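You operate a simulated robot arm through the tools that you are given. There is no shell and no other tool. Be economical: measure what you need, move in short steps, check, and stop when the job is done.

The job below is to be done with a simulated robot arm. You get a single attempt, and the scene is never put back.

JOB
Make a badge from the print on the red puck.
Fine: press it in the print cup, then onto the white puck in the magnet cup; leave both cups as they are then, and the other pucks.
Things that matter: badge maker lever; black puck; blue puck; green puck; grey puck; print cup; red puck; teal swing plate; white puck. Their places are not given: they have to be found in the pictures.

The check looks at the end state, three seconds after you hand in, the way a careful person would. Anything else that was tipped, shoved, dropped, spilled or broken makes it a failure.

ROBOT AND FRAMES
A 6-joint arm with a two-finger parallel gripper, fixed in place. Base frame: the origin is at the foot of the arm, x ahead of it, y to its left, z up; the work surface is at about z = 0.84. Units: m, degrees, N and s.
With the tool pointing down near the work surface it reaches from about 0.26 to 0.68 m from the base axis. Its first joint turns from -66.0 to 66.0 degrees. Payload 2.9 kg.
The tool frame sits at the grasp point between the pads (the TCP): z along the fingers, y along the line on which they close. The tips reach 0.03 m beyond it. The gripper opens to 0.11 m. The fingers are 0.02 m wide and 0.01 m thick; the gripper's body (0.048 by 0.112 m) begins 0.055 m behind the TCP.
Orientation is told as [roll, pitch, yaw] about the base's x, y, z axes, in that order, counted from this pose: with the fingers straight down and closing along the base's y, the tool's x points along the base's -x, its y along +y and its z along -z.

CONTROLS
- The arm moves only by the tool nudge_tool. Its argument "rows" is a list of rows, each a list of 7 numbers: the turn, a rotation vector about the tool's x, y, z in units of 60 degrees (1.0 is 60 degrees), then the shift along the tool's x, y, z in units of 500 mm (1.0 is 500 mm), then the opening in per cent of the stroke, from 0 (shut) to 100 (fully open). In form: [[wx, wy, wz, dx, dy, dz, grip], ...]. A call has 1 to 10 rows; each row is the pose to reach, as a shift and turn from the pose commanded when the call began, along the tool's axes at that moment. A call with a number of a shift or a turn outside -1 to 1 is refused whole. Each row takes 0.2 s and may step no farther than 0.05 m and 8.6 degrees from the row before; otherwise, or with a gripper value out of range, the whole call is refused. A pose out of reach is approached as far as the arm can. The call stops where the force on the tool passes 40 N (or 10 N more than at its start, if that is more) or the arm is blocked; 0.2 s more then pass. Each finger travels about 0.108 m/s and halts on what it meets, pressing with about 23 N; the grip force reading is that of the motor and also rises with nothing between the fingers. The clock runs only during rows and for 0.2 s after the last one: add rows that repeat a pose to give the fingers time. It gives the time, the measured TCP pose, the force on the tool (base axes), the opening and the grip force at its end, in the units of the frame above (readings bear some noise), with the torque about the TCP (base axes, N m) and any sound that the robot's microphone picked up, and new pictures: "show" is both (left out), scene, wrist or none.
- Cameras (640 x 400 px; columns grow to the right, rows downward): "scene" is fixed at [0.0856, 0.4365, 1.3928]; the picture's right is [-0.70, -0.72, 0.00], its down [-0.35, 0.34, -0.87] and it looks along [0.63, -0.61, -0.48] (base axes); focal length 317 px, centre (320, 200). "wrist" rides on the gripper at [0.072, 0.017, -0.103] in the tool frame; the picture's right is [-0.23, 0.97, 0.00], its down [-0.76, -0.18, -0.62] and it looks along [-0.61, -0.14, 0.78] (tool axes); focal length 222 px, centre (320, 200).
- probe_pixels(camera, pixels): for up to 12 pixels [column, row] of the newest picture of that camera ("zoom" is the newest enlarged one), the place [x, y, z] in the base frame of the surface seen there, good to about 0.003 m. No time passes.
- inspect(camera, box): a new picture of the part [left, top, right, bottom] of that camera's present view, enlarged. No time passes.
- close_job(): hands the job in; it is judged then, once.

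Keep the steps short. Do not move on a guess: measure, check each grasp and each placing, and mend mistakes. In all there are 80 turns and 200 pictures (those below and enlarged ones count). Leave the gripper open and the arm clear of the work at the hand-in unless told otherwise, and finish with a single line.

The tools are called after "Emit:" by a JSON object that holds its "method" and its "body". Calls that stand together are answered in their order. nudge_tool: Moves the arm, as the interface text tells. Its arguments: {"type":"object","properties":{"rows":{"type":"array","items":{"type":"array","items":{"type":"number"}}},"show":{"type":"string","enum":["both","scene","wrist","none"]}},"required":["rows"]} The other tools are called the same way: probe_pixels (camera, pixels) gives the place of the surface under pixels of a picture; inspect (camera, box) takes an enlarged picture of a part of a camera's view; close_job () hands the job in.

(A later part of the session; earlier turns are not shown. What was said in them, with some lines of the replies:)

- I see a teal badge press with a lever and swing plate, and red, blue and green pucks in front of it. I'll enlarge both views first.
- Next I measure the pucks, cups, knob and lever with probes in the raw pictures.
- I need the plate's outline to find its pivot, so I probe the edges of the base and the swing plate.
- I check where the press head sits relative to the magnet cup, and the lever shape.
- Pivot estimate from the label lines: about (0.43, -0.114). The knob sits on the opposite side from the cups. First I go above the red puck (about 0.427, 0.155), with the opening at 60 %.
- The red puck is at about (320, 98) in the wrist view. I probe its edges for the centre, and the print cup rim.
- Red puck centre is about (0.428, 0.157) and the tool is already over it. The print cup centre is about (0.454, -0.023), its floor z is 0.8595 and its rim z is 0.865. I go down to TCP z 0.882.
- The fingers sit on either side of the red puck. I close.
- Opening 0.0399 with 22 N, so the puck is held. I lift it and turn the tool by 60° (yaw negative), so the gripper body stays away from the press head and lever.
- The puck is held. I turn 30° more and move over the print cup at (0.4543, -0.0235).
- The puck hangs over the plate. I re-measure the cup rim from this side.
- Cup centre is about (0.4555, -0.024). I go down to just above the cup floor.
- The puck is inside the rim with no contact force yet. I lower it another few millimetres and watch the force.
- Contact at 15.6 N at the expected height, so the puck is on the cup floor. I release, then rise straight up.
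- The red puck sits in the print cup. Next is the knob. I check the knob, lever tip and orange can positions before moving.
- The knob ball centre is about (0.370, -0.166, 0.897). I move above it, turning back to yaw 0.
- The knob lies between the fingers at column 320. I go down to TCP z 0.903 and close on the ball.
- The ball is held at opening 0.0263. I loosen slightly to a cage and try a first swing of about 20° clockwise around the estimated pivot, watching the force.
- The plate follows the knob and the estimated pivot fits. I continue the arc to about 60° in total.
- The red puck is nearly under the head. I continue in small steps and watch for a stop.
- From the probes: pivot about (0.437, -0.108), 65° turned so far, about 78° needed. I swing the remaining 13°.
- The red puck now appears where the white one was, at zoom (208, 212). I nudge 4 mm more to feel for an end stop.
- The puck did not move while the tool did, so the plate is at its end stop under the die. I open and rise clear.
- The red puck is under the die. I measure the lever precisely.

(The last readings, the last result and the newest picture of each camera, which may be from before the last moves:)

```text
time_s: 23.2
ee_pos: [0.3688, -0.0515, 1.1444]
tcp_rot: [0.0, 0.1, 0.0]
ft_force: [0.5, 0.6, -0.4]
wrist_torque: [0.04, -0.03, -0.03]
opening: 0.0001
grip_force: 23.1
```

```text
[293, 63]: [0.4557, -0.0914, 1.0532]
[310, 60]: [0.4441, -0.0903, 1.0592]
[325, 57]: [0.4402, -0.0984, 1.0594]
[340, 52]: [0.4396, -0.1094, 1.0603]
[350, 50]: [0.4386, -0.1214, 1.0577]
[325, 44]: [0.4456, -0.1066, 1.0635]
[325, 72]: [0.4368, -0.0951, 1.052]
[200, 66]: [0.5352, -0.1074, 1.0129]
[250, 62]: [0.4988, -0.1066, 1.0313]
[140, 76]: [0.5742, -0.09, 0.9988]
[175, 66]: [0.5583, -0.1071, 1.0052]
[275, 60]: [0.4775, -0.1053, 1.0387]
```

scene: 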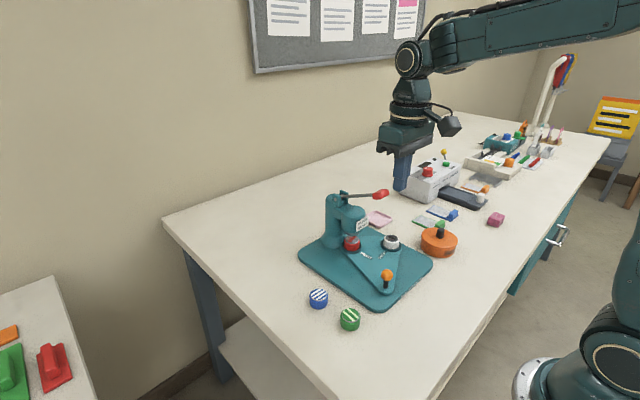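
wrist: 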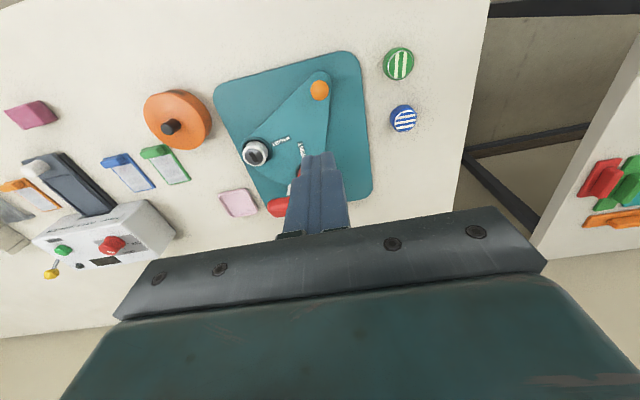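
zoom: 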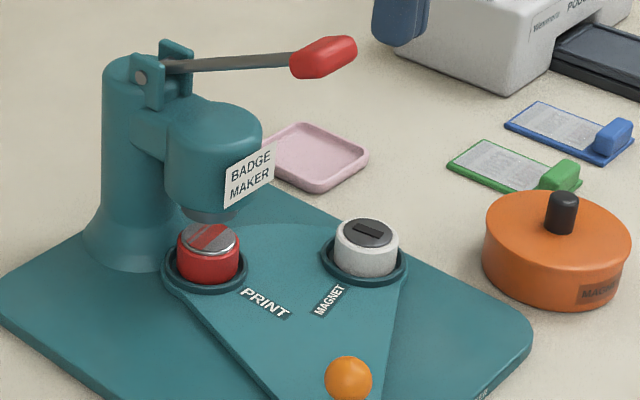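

The lever runs along y ≈ -0.108, with the red grip at x 0.43–0.46 and its top at z ≈ 1.065. I move the closed fingers above the grip.

Emit:
{"method": "nudge_tool", "body": {"rows": [[0, 0, 0, -0.047, -0.038, 0, 0], [0, 0, 0, -0.095, -0.075, 0, 0], [0, 0, 0, -0.142, -0.113, 0, 0], [0, 0, 0, -0.142, -0.113, 0.05, 0], [0, 0, 0, -0.142, -0.113, 0.05, 0]]}}

Emit:
{"method": "inspect", "body": {"camera": "scene", "box": [315, 140, 445, 240]}}

```text
time_s: 24.4
ee_pos: [0.4393, -0.1098, 1.1186]
tcp_rot: [0.0, 0.0, 0.1]
ft_force: [0.4, -0.4, 0.7]
wrist_torque: [0.0, 0.0, -0.02]
opening: 0.0
grip_force: 23.5
```

scene: 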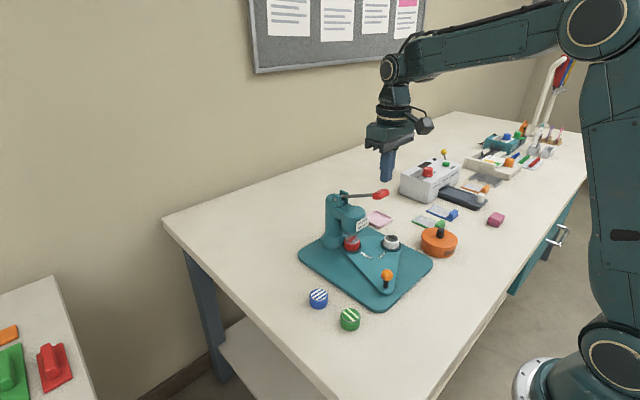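
wrist: 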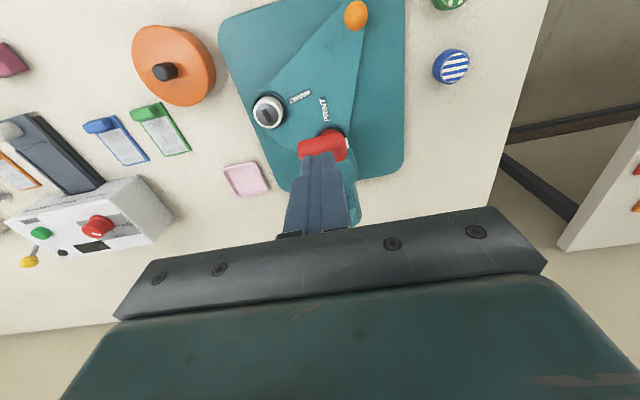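

```text
4.00 times, centred on (380, 190) of scene
```

zoom: 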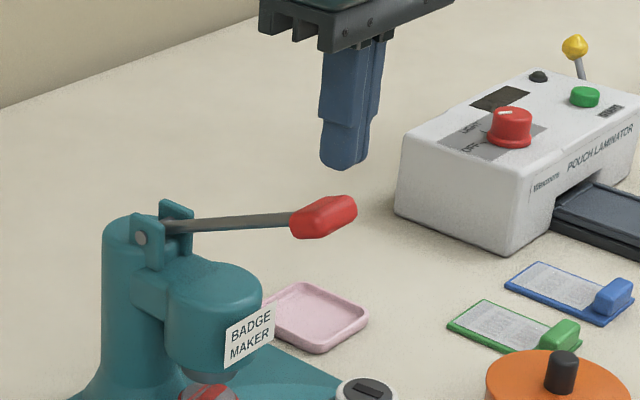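

The red grip seems to be a cross bar along y. I confirm its extents in both views.

Emit:
{"method": "inspect", "body": {"camera": "wrist", "box": [270, 110, 370, 190]}}

Emit:
{"method": "probe_pixels", "body": {"camera": "wrist", "pixels": [[301, 152], [310, 143], [320, 138], [330, 133], [340, 130], [310, 152], [345, 142], [344, 152], [325, 145]]}}

```text
5.00 times, centred on (320, 150) of wrist
```

zoom: 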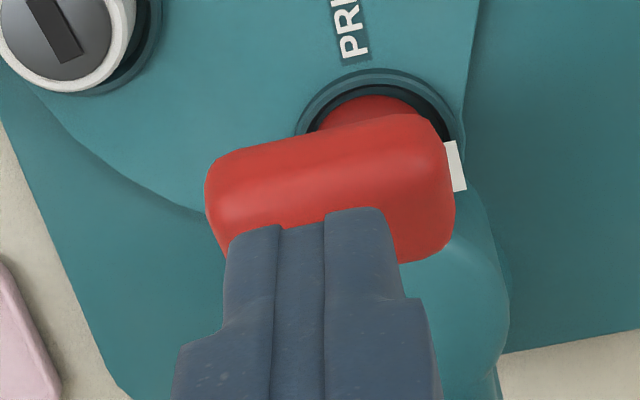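

```text
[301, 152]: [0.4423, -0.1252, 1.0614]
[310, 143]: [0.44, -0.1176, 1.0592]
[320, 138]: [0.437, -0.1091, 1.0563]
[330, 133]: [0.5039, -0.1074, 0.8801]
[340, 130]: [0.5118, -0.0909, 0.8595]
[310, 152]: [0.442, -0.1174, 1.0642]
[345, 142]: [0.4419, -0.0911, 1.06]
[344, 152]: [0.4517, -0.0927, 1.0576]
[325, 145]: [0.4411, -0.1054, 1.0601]
```

It is a bar along y (-0.127 to -0.09), at x 0.437–0.457. I press down gently along the arc, with rows of about 1 cm.

Emit:
{"method": "nudge_tool", "body": {"rows": [[0, 0, 0, -0.01, 0.002, 0.03, 0], [0, 0, 0, -0.01, 0.002, 0.05, 0], [0, 0, 0, -0.007, 0.002, 0.066, 0], [0, 0, 0, -0.004, 0.002, 0.082, 0], [0, 0, 0, -0.001, 0.002, 0.1, 0]]}}

Emit:
{"method": "inspect", "body": {"camera": "scene", "box": [315, 160, 445, 260]}}

```text
time_s: 25.6
ee_pos: [0.4408, -0.1077, 1.0695]
tcp_rot: [0.0, 0.1, -0.1]
ft_force: [0.5, 0.0, 0.6]
wrist_torque: [0.01, -0.02, 0.01]
opening: 0.0001
grip_force: 23.2
```

scene: 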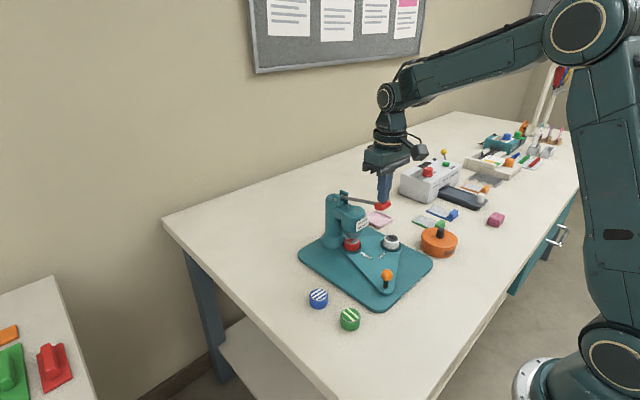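
wrist: 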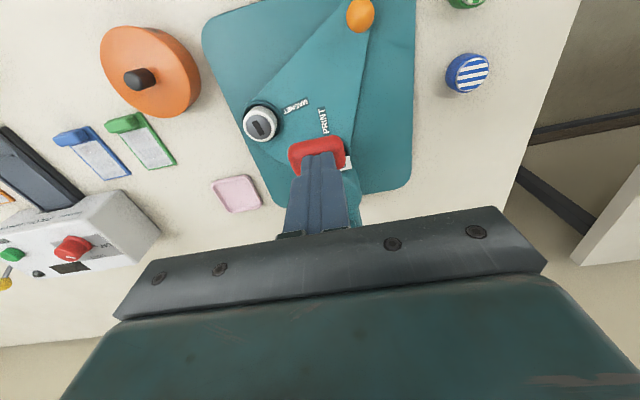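

```text
4.00 times, centred on (380, 210) of scene
```

zoom: 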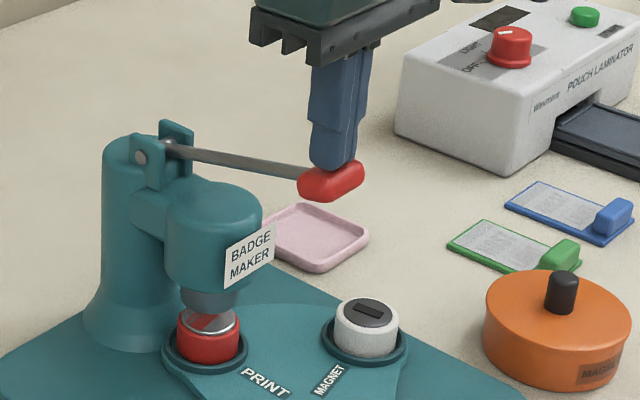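

The lever goes down easily and the die descends. I continue down.

Emit:
{"method": "nudge_tool", "body": {"rows": [[0, 0, 0, 0.003, 0, 0.02, 0], [0, 0, 0, 0.005, 0, 0.04, 0], [0, 0, 0, 0.007, 0, 0.06, 0], [0, 0, 0, 0.007, 0, 0.08, 0]], "show": "scene"}}

Emit:
{"method": "inspect", "body": {"camera": "scene", "box": [315, 160, 445, 260]}}

```text
time_s: 26.6
ee_pos: [0.4371, -0.1069, 1.0301]
tcp_rot: [-0.2, -0.1, 0.1]
ft_force: [-1.9, -0.6, 2.5]
wrist_torque: [0.02, 0.0, 0.01]
opening: 0.0
grip_force: 23.4
```

scene: 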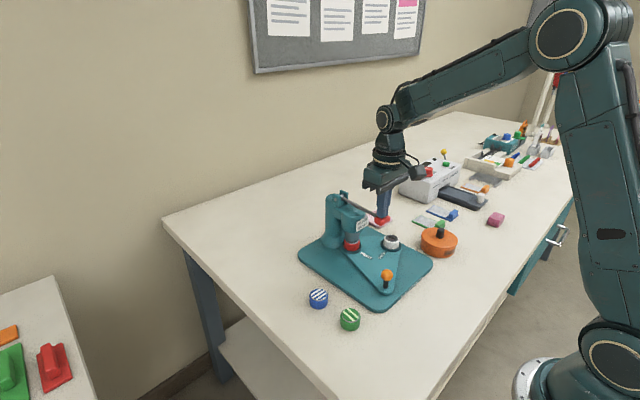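

```text
4.00 times, centred on (380, 210) of scene
```

zoom: 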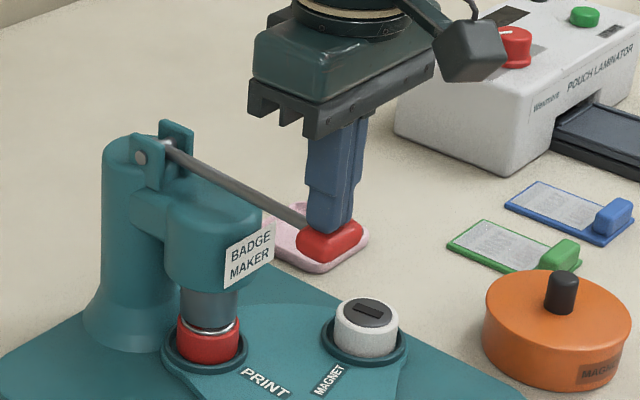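

The die has reached the puck, with only 2.5 N so far. I continue in small steps until the force rises or I hear a click.

Emit:
{"method": "nudge_tool", "body": {"rows": [[0, 0, 0, -0.001, 0, 0.006, 0], [0, 0, 0, -0.002, 0, 0.012, 0], [0, 0, 0, -0.003, 0, 0.018, 0], [0, 0, 0, -0.004, 0, 0.024, 0]], "show": "none"}}

Emit:
{"method": "inspect", "body": {"camera": "scene", "box": [315, 160, 445, 260]}}

```text
time_s: 27.6
ee_pos: [0.4385, -0.1077, 1.0169]
tcp_rot: [0.1, -0.1, 0.0]
ft_force: [-0.5, -1.5, 3.3]
wrist_torque: [-0.02, 0.02, 0.0]
opening: 0.0
grip_force: 23.2
```

```text
4.00 times, centred on (380, 210) of scene
```

zoom: 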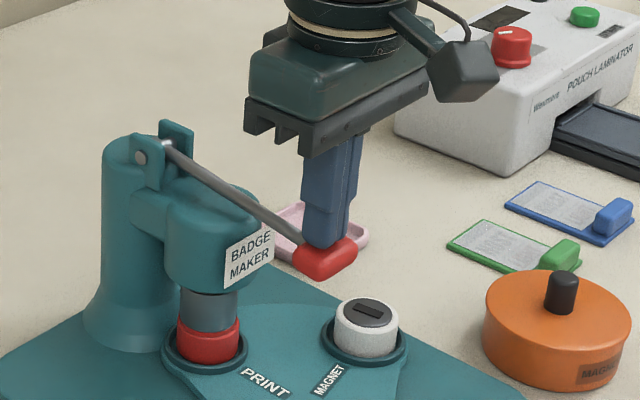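

Emit:
{"method": "nudge_tool", "body": {"rows": [[0, 0, 0, -0.002, 0, 0.005, 0], [0, 0, 0, -0.004, 0, 0.01, 0], [0, 0, 0, -0.006, 0, 0.015, 0], [0, 0, 0, -0.008, 0, 0.02, 0], [0, 0, 0, -0.01, 0, 0.026, 0]], "show": "none"}}

Emit:
{"method": "inspect", "body": {"camera": "scene", "box": [315, 160, 445, 260]}}

```text
time_s: 28.5
ee_pos: [0.4406, -0.1076, 1.0123]
tcp_rot: [0.1, 0.0, 0.1]
ft_force: [-4.6, 0.4, 11.2]
wrist_torque: [-0.01, 0.03, 0.0]
opening: 0.0
grip_force: 23.0
stopped in row 4: the force on the tool passed its limit at 45 N (the readings are from after the stop); the commanded pose is now the measured one
```

```text
4.00 times, centred on (380, 210) of scene
```

zoom: 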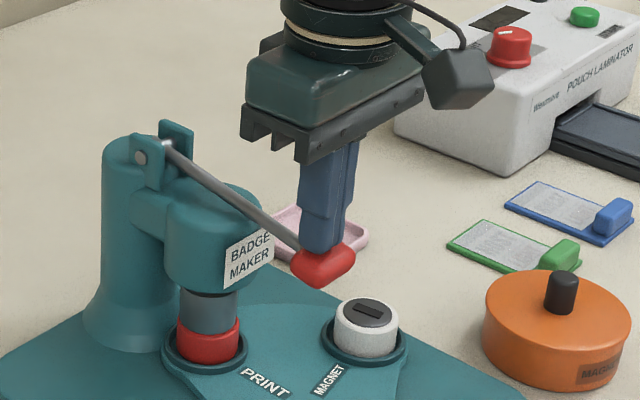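

A hard stop at 45 N: the lever is at the bottom. I press once more briefly to make sure it is fully home.

Emit:
{"method": "nudge_tool", "body": {"rows": [[0, 0, 0, 0, 0, 0.003, 0], [0, 0, 0, 0, 0, 0.005, 0], [0, 0, 0, 0, 0, 0.006, 0], [0, 0, 0, 0, 0, 0.006, 0], [0, 0, 0, 0, 0, 0.006, 0]], "show": "none"}}

```text
time_s: 29.3
ee_pos: [0.4416, -0.1076, 1.0128]
tcp_rot: [0.0, -0.1, 0.0]
ft_force: [-8.7, 0.8, 11.7]
wrist_torque: [0.02, 0.15, 0.01]
opening: 0.0
grip_force: 22.9
stopped in row 3: the force on the tool passed its limit at 42 N (the readings are from after the stop); the commanded pose is now the measured one
```

It is fully home. I raise along the arc and see whether the lever follows and whether the print went with the die.

Emit:
{"method": "nudge_tool", "body": {"rows": [[0, 0, 0, 0.006, 0, -0.02, 0], [0, 0, 0, 0.008, 0, -0.04, 0], [0, 0, 0, 0.01, 0, -0.065, 0], [0, 0, 0, 0.008, 0, -0.09, 0], [0, 0, 0, 0.004, 0, -0.115, 0], [0, 0, 0, 0, 0, -0.14, 0], [0, 0, 0, 0, 0, -0.18, 0], [0, 0, 0, 0, 0, -0.22, 0], [0, 0, 0, 0, 0, -0.25, 0], [0, 0, 0, 0, 0, -0.25, 0]], "show": "scene"}}

Emit:
{"method": "inspect", "body": {"camera": "scene", "box": [315, 180, 445, 280]}}

```text
time_s: 31.5
ee_pos: [0.4419, -0.1059, 1.1375]
tcp_rot: [0.1, -0.2, 0.0]
ft_force: [-0.9, -0.6, -0.1]
wrist_torque: [0.0, 0.01, 0.0]
opening: 0.0
grip_force: 23.8
```

scene: 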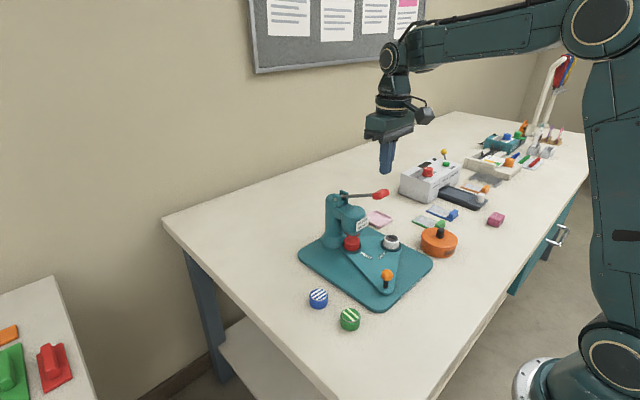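

```text
4.00 times, centred on (380, 230) of scene
```

zoom: 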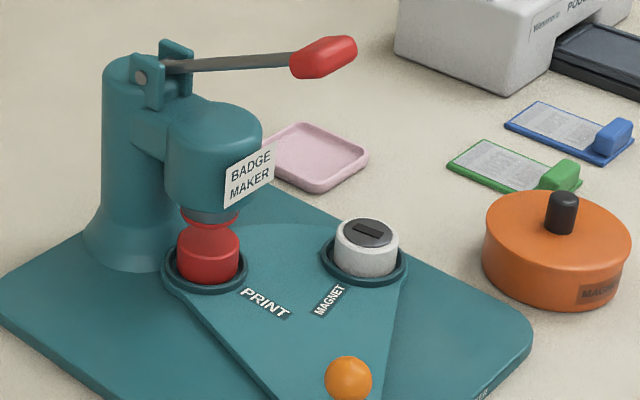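

The print went up with the die and the red puck's top is bare. Now I swing the magnet cup back, so I measure the knob.

Emit:
{"method": "probe_pixels", "body": {"camera": "zoom", "pixels": [[348, 378], [340, 378], [356, 378], [209, 240], [209, 215], [366, 230]]}}

Emit:
{"method": "nudge_tool", "body": {"rows": [[0, 0, 0, 0.048, 0.03, 0, 0], [0, 0, 0, 0.096, 0.06, 0, 20], [0, 0, 0, 0.144, 0.098, 0, 50], [0, 0, 0, 0.144, 0.098, 0, 50]]}}

```text
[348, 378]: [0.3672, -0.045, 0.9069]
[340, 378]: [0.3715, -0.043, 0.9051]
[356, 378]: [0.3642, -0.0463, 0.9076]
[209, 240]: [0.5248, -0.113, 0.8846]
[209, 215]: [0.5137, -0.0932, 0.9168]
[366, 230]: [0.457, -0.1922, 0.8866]
```

```text
time_s: 32.5
ee_pos: [0.3684, -0.0568, 1.1359]
tcp_rot: [0.0, -0.2, 0.0]
ft_force: [-0.7, 0.4, 0.3]
wrist_torque: [0.0, -0.02, 0.04]
opening: 0.0549
grip_force: 0.0
```

scene: 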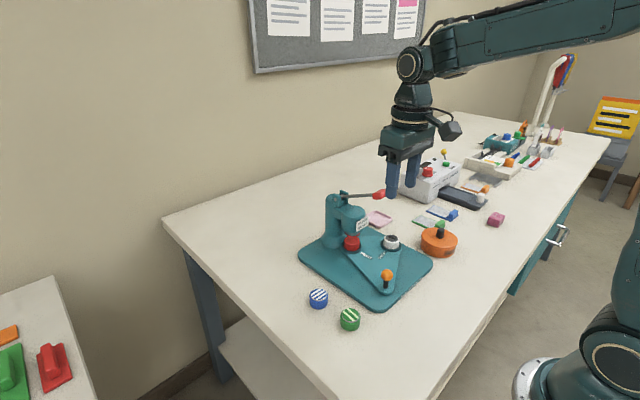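
wrist: 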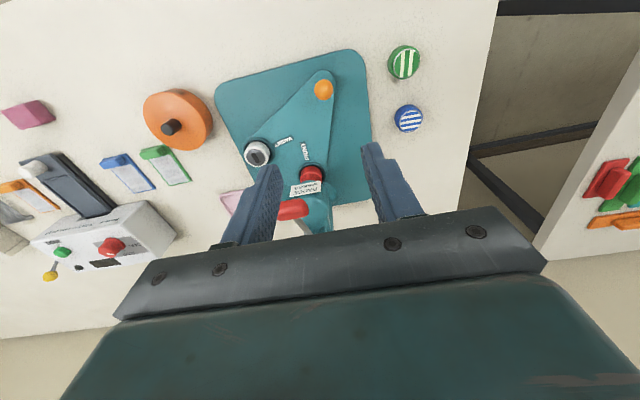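

The ball centre is about (0.373, -0.052). I go down around it, keeping the cage loose.

Emit:
{"method": "nudge_tool", "body": {"rows": [[0, 0, 0, -0.008, 0.009, 0.09, 50], [0, 0, 0, -0.008, 0.009, 0.18, 50], [0, 0, 0, -0.008, 0.009, 0.27, 50], [0, 0, 0, -0.008, 0.009, 0.36, 50], [0, 0, 0, -0.008, 0.009, 0.43, 50], [0, 0, 0, -0.008, 0.009, 0.464, 50], [0, 0, 0, -0.008, 0.009, 0.464, 29], [0, 0, 0, -0.008, 0.009, 0.464, 29]]}}

```text
time_s: 34.3
ee_pos: [0.3731, -0.054, 0.9016]
tcp_rot: [0.0, -0.2, -0.1]
ft_force: [-1.0, -0.7, -0.3]
wrist_torque: [0.01, 0.02, -0.01]
opening: 0.032
grip_force: 0.1
```

scene: 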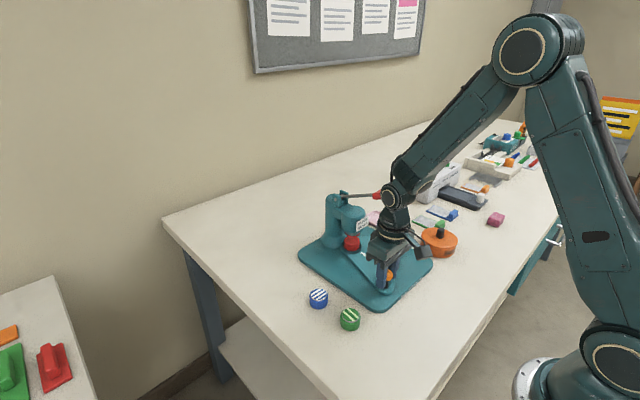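
wrist: 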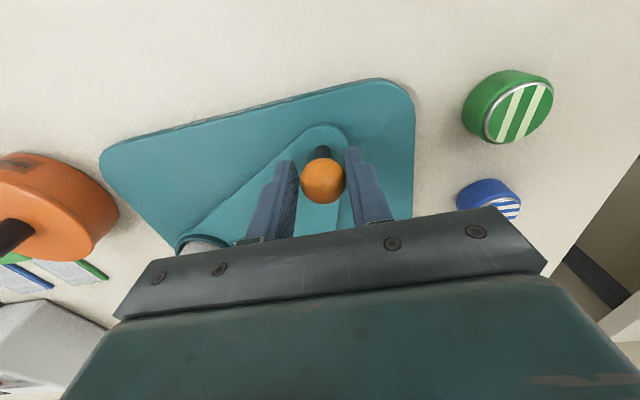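

The ball is caged. I swing back counter-clockwise along the same arc.

Emit:
{"method": "nudge_tool", "body": {"rows": [[0, 0, 0, 0.011, -0.011, 0, 29], [0, 0, 0, 0.0218, -0.0226, 0, 29], [0, 0, 0, 0.0346, -0.0498, 0, 29], [0, 0, 0, 0.0424, -0.079, 0, 29], [0, 0, 0, 0.045, -0.109, 0, 29], [0, 0, 0, 0.0424, -0.139, 0, 29], [0, 0, 0, 0.0346, -0.1682, 0, 29], [0, 0, 0, 0.0218, -0.1956, 0, 29], [0, 0, 0, 0.0218, -0.1956, 0, 29]]}}

Emit:
{"method": "inspect", "body": {"camera": "scene", "box": [315, 190, 445, 290]}}

```text
time_s: 36.3
ee_pos: [0.362, -0.1513, 0.9026]
tcp_rot: [0.0, -0.2, 0.0]
ft_force: [0.1, 0.5, -0.3]
wrist_torque: [-0.03, 0.0, -0.01]
opening: 0.0321
grip_force: 0.1
```

scene: 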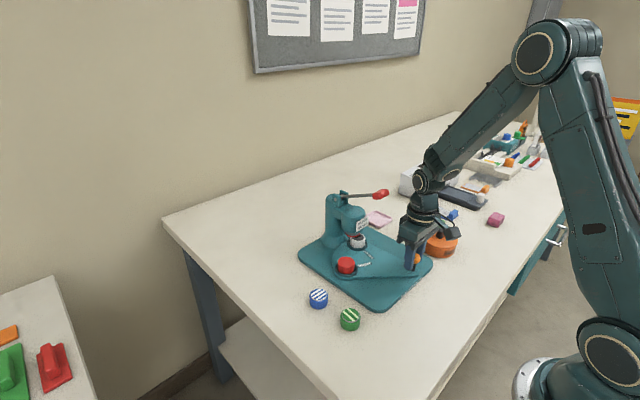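
wrist: 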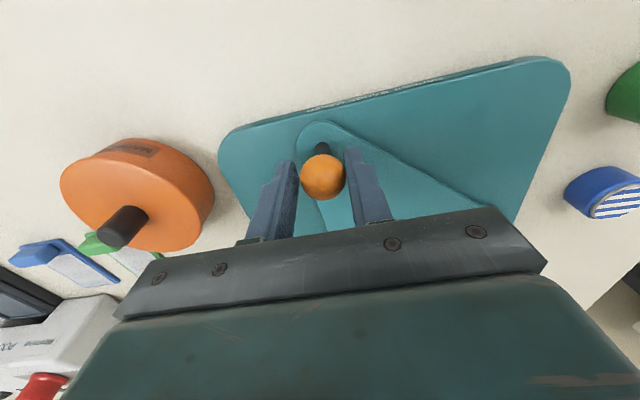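

```text
4.00 times, centred on (380, 240) of scene
```

zoom: 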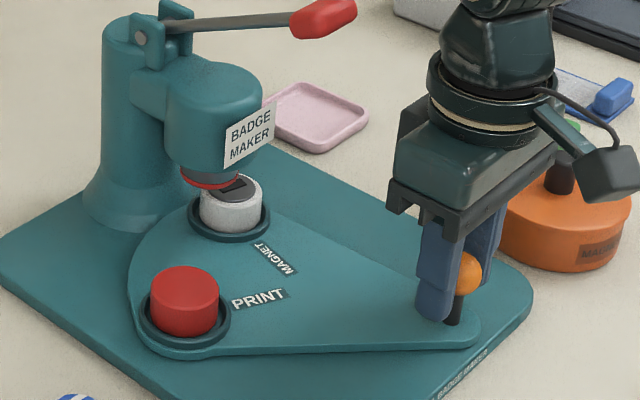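

About 11° left. I push on to the stop in small steps.

Emit:
{"method": "nudge_tool", "body": {"rows": [[0, 0, 0, -0.0045, -0.01, 0, 29], [0, 0, 0, -0.0088, -0.0194, 0, 29], [0, 0, 0, -0.0168, -0.0334, 0, 29], [0, 0, 0, -0.0205, -0.039, 0, 29], [0, 0, 0, -0.0218, -0.0425, 0, 29], [0, 0, 0, -0.0218, -0.0425, 0, 29]], "show": "scene"}}

Emit:
{"method": "inspect", "body": {"camera": "scene", "box": [315, 190, 445, 290]}}

```text
time_s: 37.7
ee_pos: [0.3734, -0.1725, 0.9037]
tcp_rot: [0.0, -0.1, 0.2]
ft_force: [-3.0, 7.2, 0.0]
wrist_torque: [0.05, 0.06, 0.02]
opening: 0.0357
grip_force: 4.2
```

scene: 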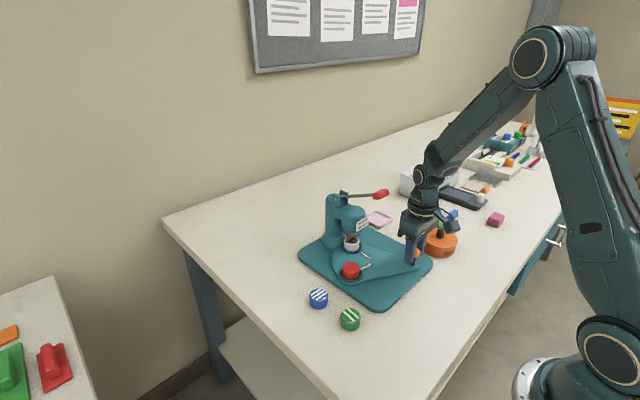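

```text
4.00 times, centred on (380, 240) of scene
```

zoom: 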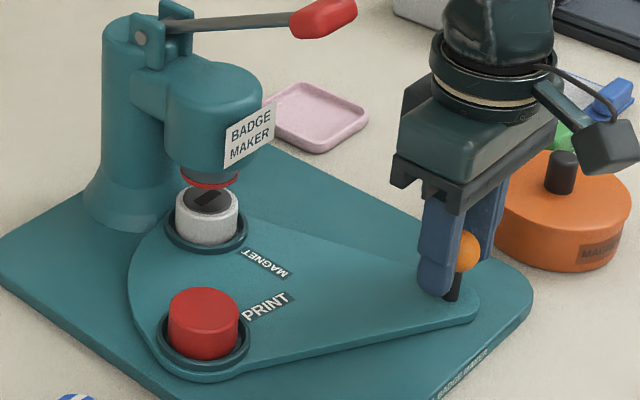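

Stop felt at 7 N, and the white puck is under the die. I ease off, open, rise and close the fingers.

Emit:
{"method": "nudge_tool", "body": {"rows": [[0, 0, 0, -0.002, 0.008, 0, 50], [0, 0, 0, -0.002, 0.008, 0, 50], [0, 0, 0, -0.002, 0.008, -0.06, 50], [0, 0, 0, -0.002, 0.008, -0.15, 50], [0, 0, 0, -0.002, 0.008, -0.25, 50], [0, 0, 0, -0.002, 0.008, -0.35, 40], [0, 0, 0, -0.002, 0.008, -0.44, 20], [0, 0, 0, -0.002, 0.008, -0.47, 0], [0, 0, 0, -0.002, 0.008, -0.47, 0]]}}

Emit:
{"method": "inspect", "body": {"camera": "scene", "box": [315, 180, 445, 280]}}

```text
time_s: 39.7
ee_pos: [0.3746, -0.1686, 1.138]
tcp_rot: [0.0, -0.2, 0.0]
ft_force: [-1.2, -0.5, 0.2]
wrist_torque: [0.01, 0.02, -0.01]
opening: 0.0
grip_force: 22.5
```

scene: 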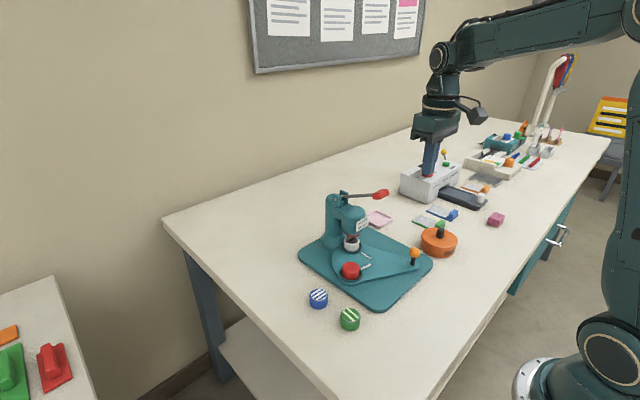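
wrist: 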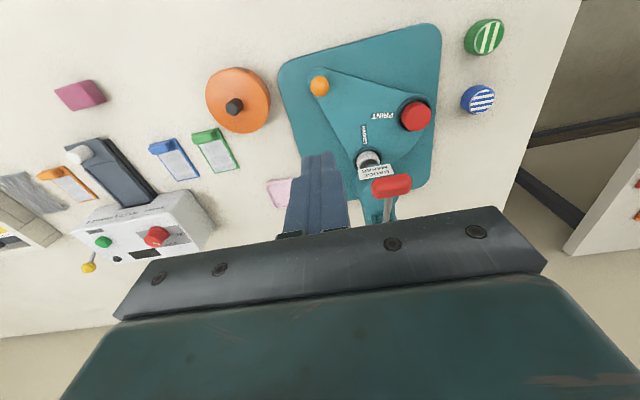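

```text
4.00 times, centred on (380, 230) of scene
```

zoom: 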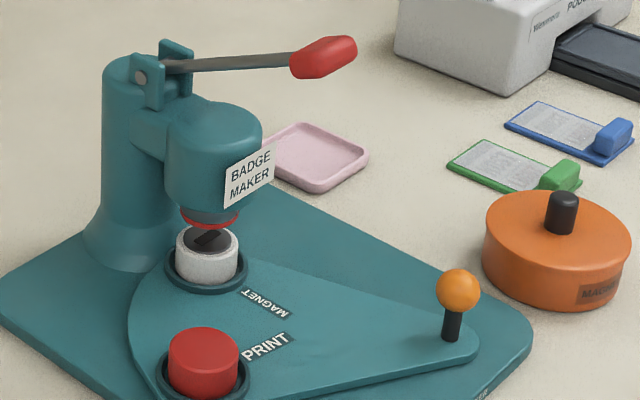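

Everything is in place. I go above the lever bar at (0.445, -0.108).

Emit:
{"method": "nudge_tool", "body": {"rows": [[0, 0, 0, -0.047, 0.04, 0, 0], [0, 0, 0, -0.094, 0.08, 0, 0], [0, 0, 0, -0.141, 0.121, 0, 0], [0, 0, 0, -0.141, 0.121, 0.05, 0], [0, 0, 0, -0.141, 0.121, 0.07, 0], [0, 0, 0, -0.141, 0.121, 0.07, 0]], "show": "wrist"}}

```text
time_s: 41.1
ee_pos: [0.446, -0.1082, 1.1036]
tcp_rot: [-0.1, -0.1, -0.1]
ft_force: [-0.5, -0.2, -0.1]
wrist_torque: [0.01, -0.04, 0.01]
opening: 0.0002
grip_force: 23.1
```

wrist: 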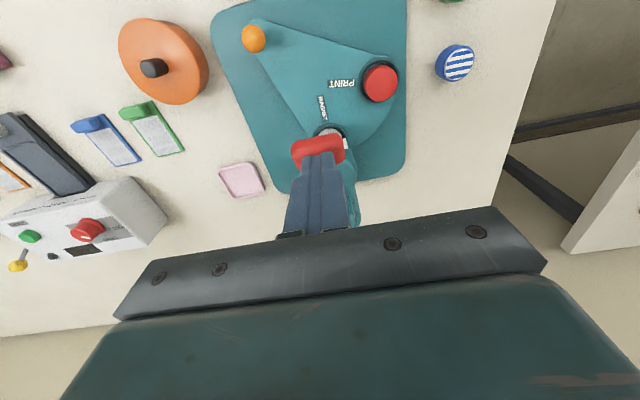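

Aligned over the bar. I press down along the same arc, to just above the earlier end depth.

Emit:
{"method": "nudge_tool", "body": {"rows": [[0, 0, 0, 0.002, 0, 0.02, 0], [0, 0, 0, 0.005, 0, 0.038, 0], [0, 0, 0, 0.008, 0, 0.056, 0], [0, 0, 0, 0.012, 0, 0.074, 0], [0, 0, 0, 0.014, 0, 0.092, 0], [0, 0, 0, 0.016, 0, 0.11, 0], [0, 0, 0, 0.018, 0, 0.128, 0], [0, 0, 0, 0.018, 0, 0.146, 0]], "show": "scene"}}

Emit:
{"method": "inspect", "body": {"camera": "scene", "box": [315, 160, 445, 260]}}

```text
time_s: 42.9
ee_pos: [0.4365, -0.1082, 1.0331]
tcp_rot: [0.0, -0.2, 0.0]
ft_force: [-1.7, -1.4, 2.7]
wrist_torque: [-0.01, 0.05, -0.02]
opening: 0.0
grip_force: 23.2
```

scene: 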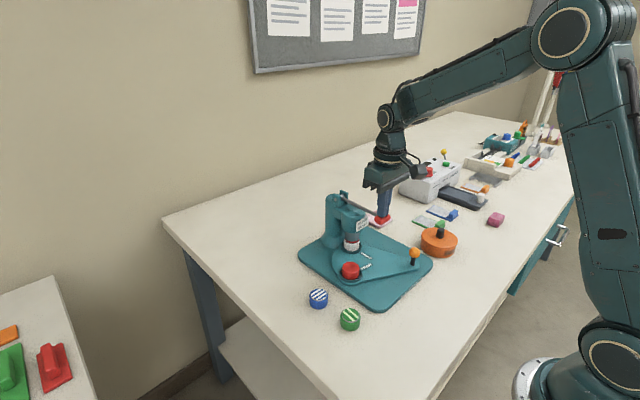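

```text
4.00 times, centred on (380, 210) of scene
```

zoom: 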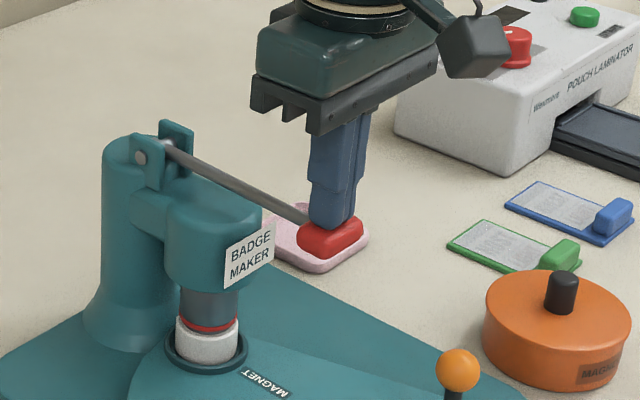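

The die meets the white puck. I press to the end stop.

Emit:
{"method": "nudge_tool", "body": {"rows": [[0, 0, 0, -0.001, 0, 0.008, 0], [0, 0, 0, -0.002, 0, 0.016, 0], [0, 0, 0, -0.004, 0, 0.024, 0], [0, 0, 0, -0.006, 0, 0.032, 0], [0, 0, 0, -0.008, 0, 0.039, 0], [0, 0, 0, -0.01, 0, 0.045, 0], [0, 0, 0, -0.012, 0, 0.05, 0], [0, 0, 0, -0.014, 0, 0.056, 0]], "show": "none"}}

Emit:
{"method": "inspect", "body": {"camera": "scene", "box": [315, 160, 445, 260]}}

```text
time_s: 44.4
ee_pos: [0.4415, -0.1085, 1.0122]
tcp_rot: [-0.1, -0.1, -0.1]
ft_force: [-8.8, 0.5, 13.9]
wrist_torque: [0.08, 0.18, 0.0]
opening: 0.0001
grip_force: 23.2
stopped in row 7: the force on the tool passed its limit at 45 N (the readings are from after the stop); the commanded pose is now the measured one
```

```text
4.00 times, centred on (380, 210) of scene
```

zoom: 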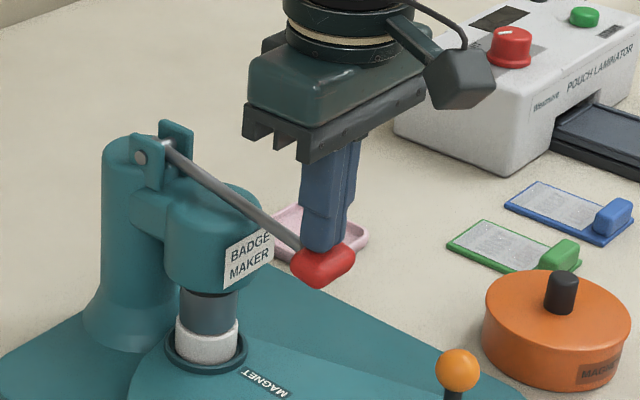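

The stop came at the same depth (1.012). I press once more to be sure.

Emit:
{"method": "nudge_tool", "body": {"rows": [[0, 0, 0, 0, 0, 0.003, 0], [0, 0, 0, 0, 0, 0.005, 0], [0, 0, 0, 0, 0, 0.006, 0]], "show": "none"}}

Emit:
{"method": "nudge_tool", "body": {"rows": [[0, 0, 0, 0.006, 0, -0.02, 0], [0, 0, 0, 0.008, 0, -0.04, 0], [0, 0, 0, 0.01, 0, -0.065, 0], [0, 0, 0, 0.008, 0, -0.09, 0], [0, 0, 0, 0.004, 0, -0.115, 0], [0, 0, 0, 0, 0, -0.14, 0], [0, 0, 0, 0, 0, -0.18, 0], [0, 0, 0, 0, 0, -0.22, 0], [0, 0, 0, 0, 0, -0.25, 0], [0, 0, 0, 0, 0, -0.28, 0]], "show": "scene"}}

Emit:
{"method": "inspect", "body": {"camera": "scene", "box": [315, 180, 445, 280]}}

```text
time_s: 45.0
ee_pos: [0.4426, -0.1098, 1.012]
tcp_rot: [-0.1, -0.4, -0.1]
ft_force: [-7.1, 1.0, 13.4]
wrist_torque: [0.05, 0.08, 0.0]
opening: 0.0002
grip_force: 22.6
stopped in row 3: the force on the tool passed its limit at 41 N (the readings are from after the stop); the commanded pose is now the measured one
```

```text
time_s: 47.2
ee_pos: [0.4408, -0.109, 1.1504]
tcp_rot: [-0.2, -0.2, 0.1]
ft_force: [-0.5, 0.9, -0.4]
wrist_torque: [0.0, 0.03, 0.02]
opening: 0.0
grip_force: 23.1
```

scene: 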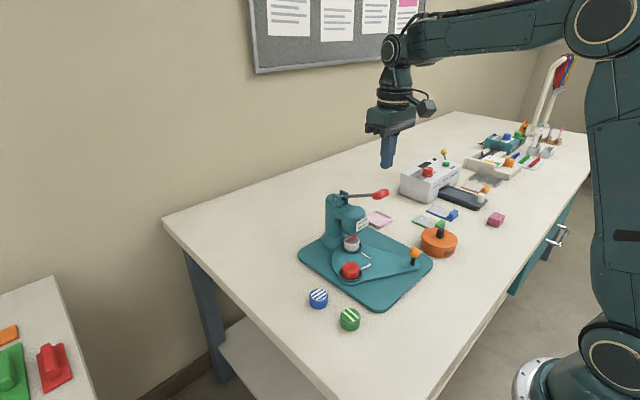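

```text
4.00 times, centred on (380, 230) of scene
```

zoom: 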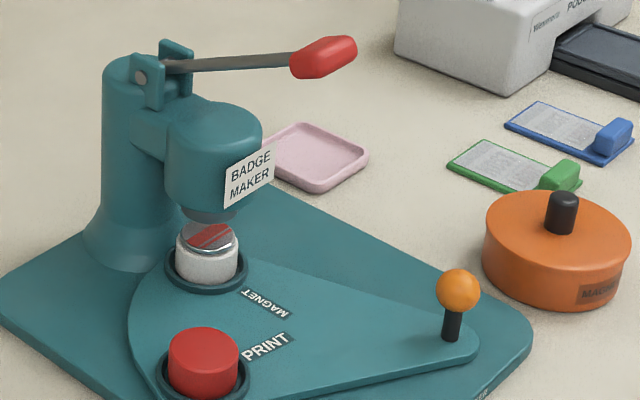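

The print is now on the white puck in the magnet cup, and the bare red puck sits in the print cup. I move the arm clear and open the gripper.

Emit:
{"method": "nudge_tool", "body": {"rows": [[0, 0, 0, 0, 0, -0.08, 0], [0, 0, 0, 0.02, 0.06, -0.12, 20], [0, 0, 0, 0.04, 0.12, -0.16, 60], [0, 0, 0, 0.05, 0.2, -0.17, 100], [0, 0, 0, 0.05, 0.26, -0.17, 100], [0, 0, 0, 0.05, 0.26, -0.17, 100], [0, 0, 0, 0.05, 0.26, -0.17, 100]]}}

Emit:
{"method": "inspect", "body": {"camera": "scene", "box": [295, 200, 425, 300]}}

```text
time_s: 48.8
ee_pos: [0.4149, 0.0194, 1.234]
tcp_rot: [0.0, -0.2, 0.0]
ft_force: [0.4, -0.1, -0.8]
wrist_torque: [-0.03, -0.05, 0.02]
opening: 0.1102
grip_force: 0.1
```

scene: 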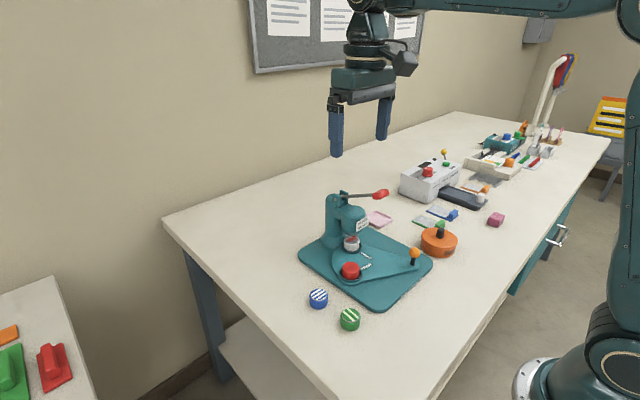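
wrist: 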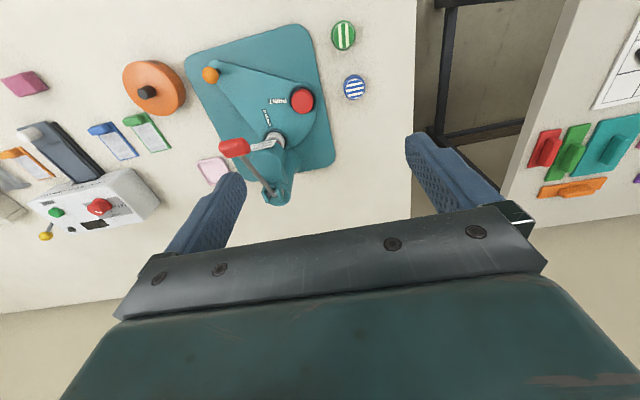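

```text
4.00 times, centred on (360, 250) of scene
```

zoom: 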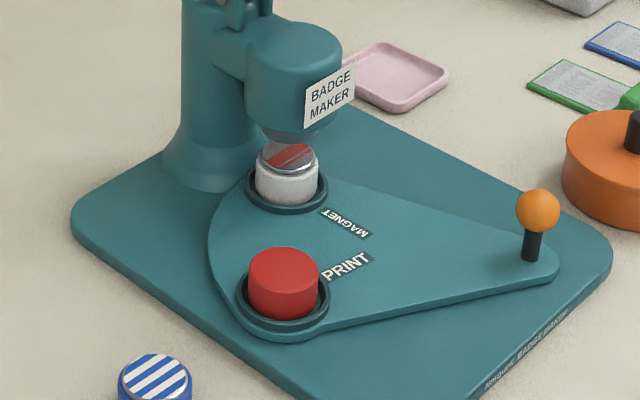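

The badge is made, the other pucks are untouched, and the arm is clear with the gripper open. I hand in.

Emit:
{"method": "close_job", "body": {}}

```text
The job is handed in.
```

The red puck's print is pressed onto the white puck in the magnet cup, both cups are left as they were after pressing, the blue and green pucks were not touched (I never spotted separate black or grey pucks), and the job is handed in.
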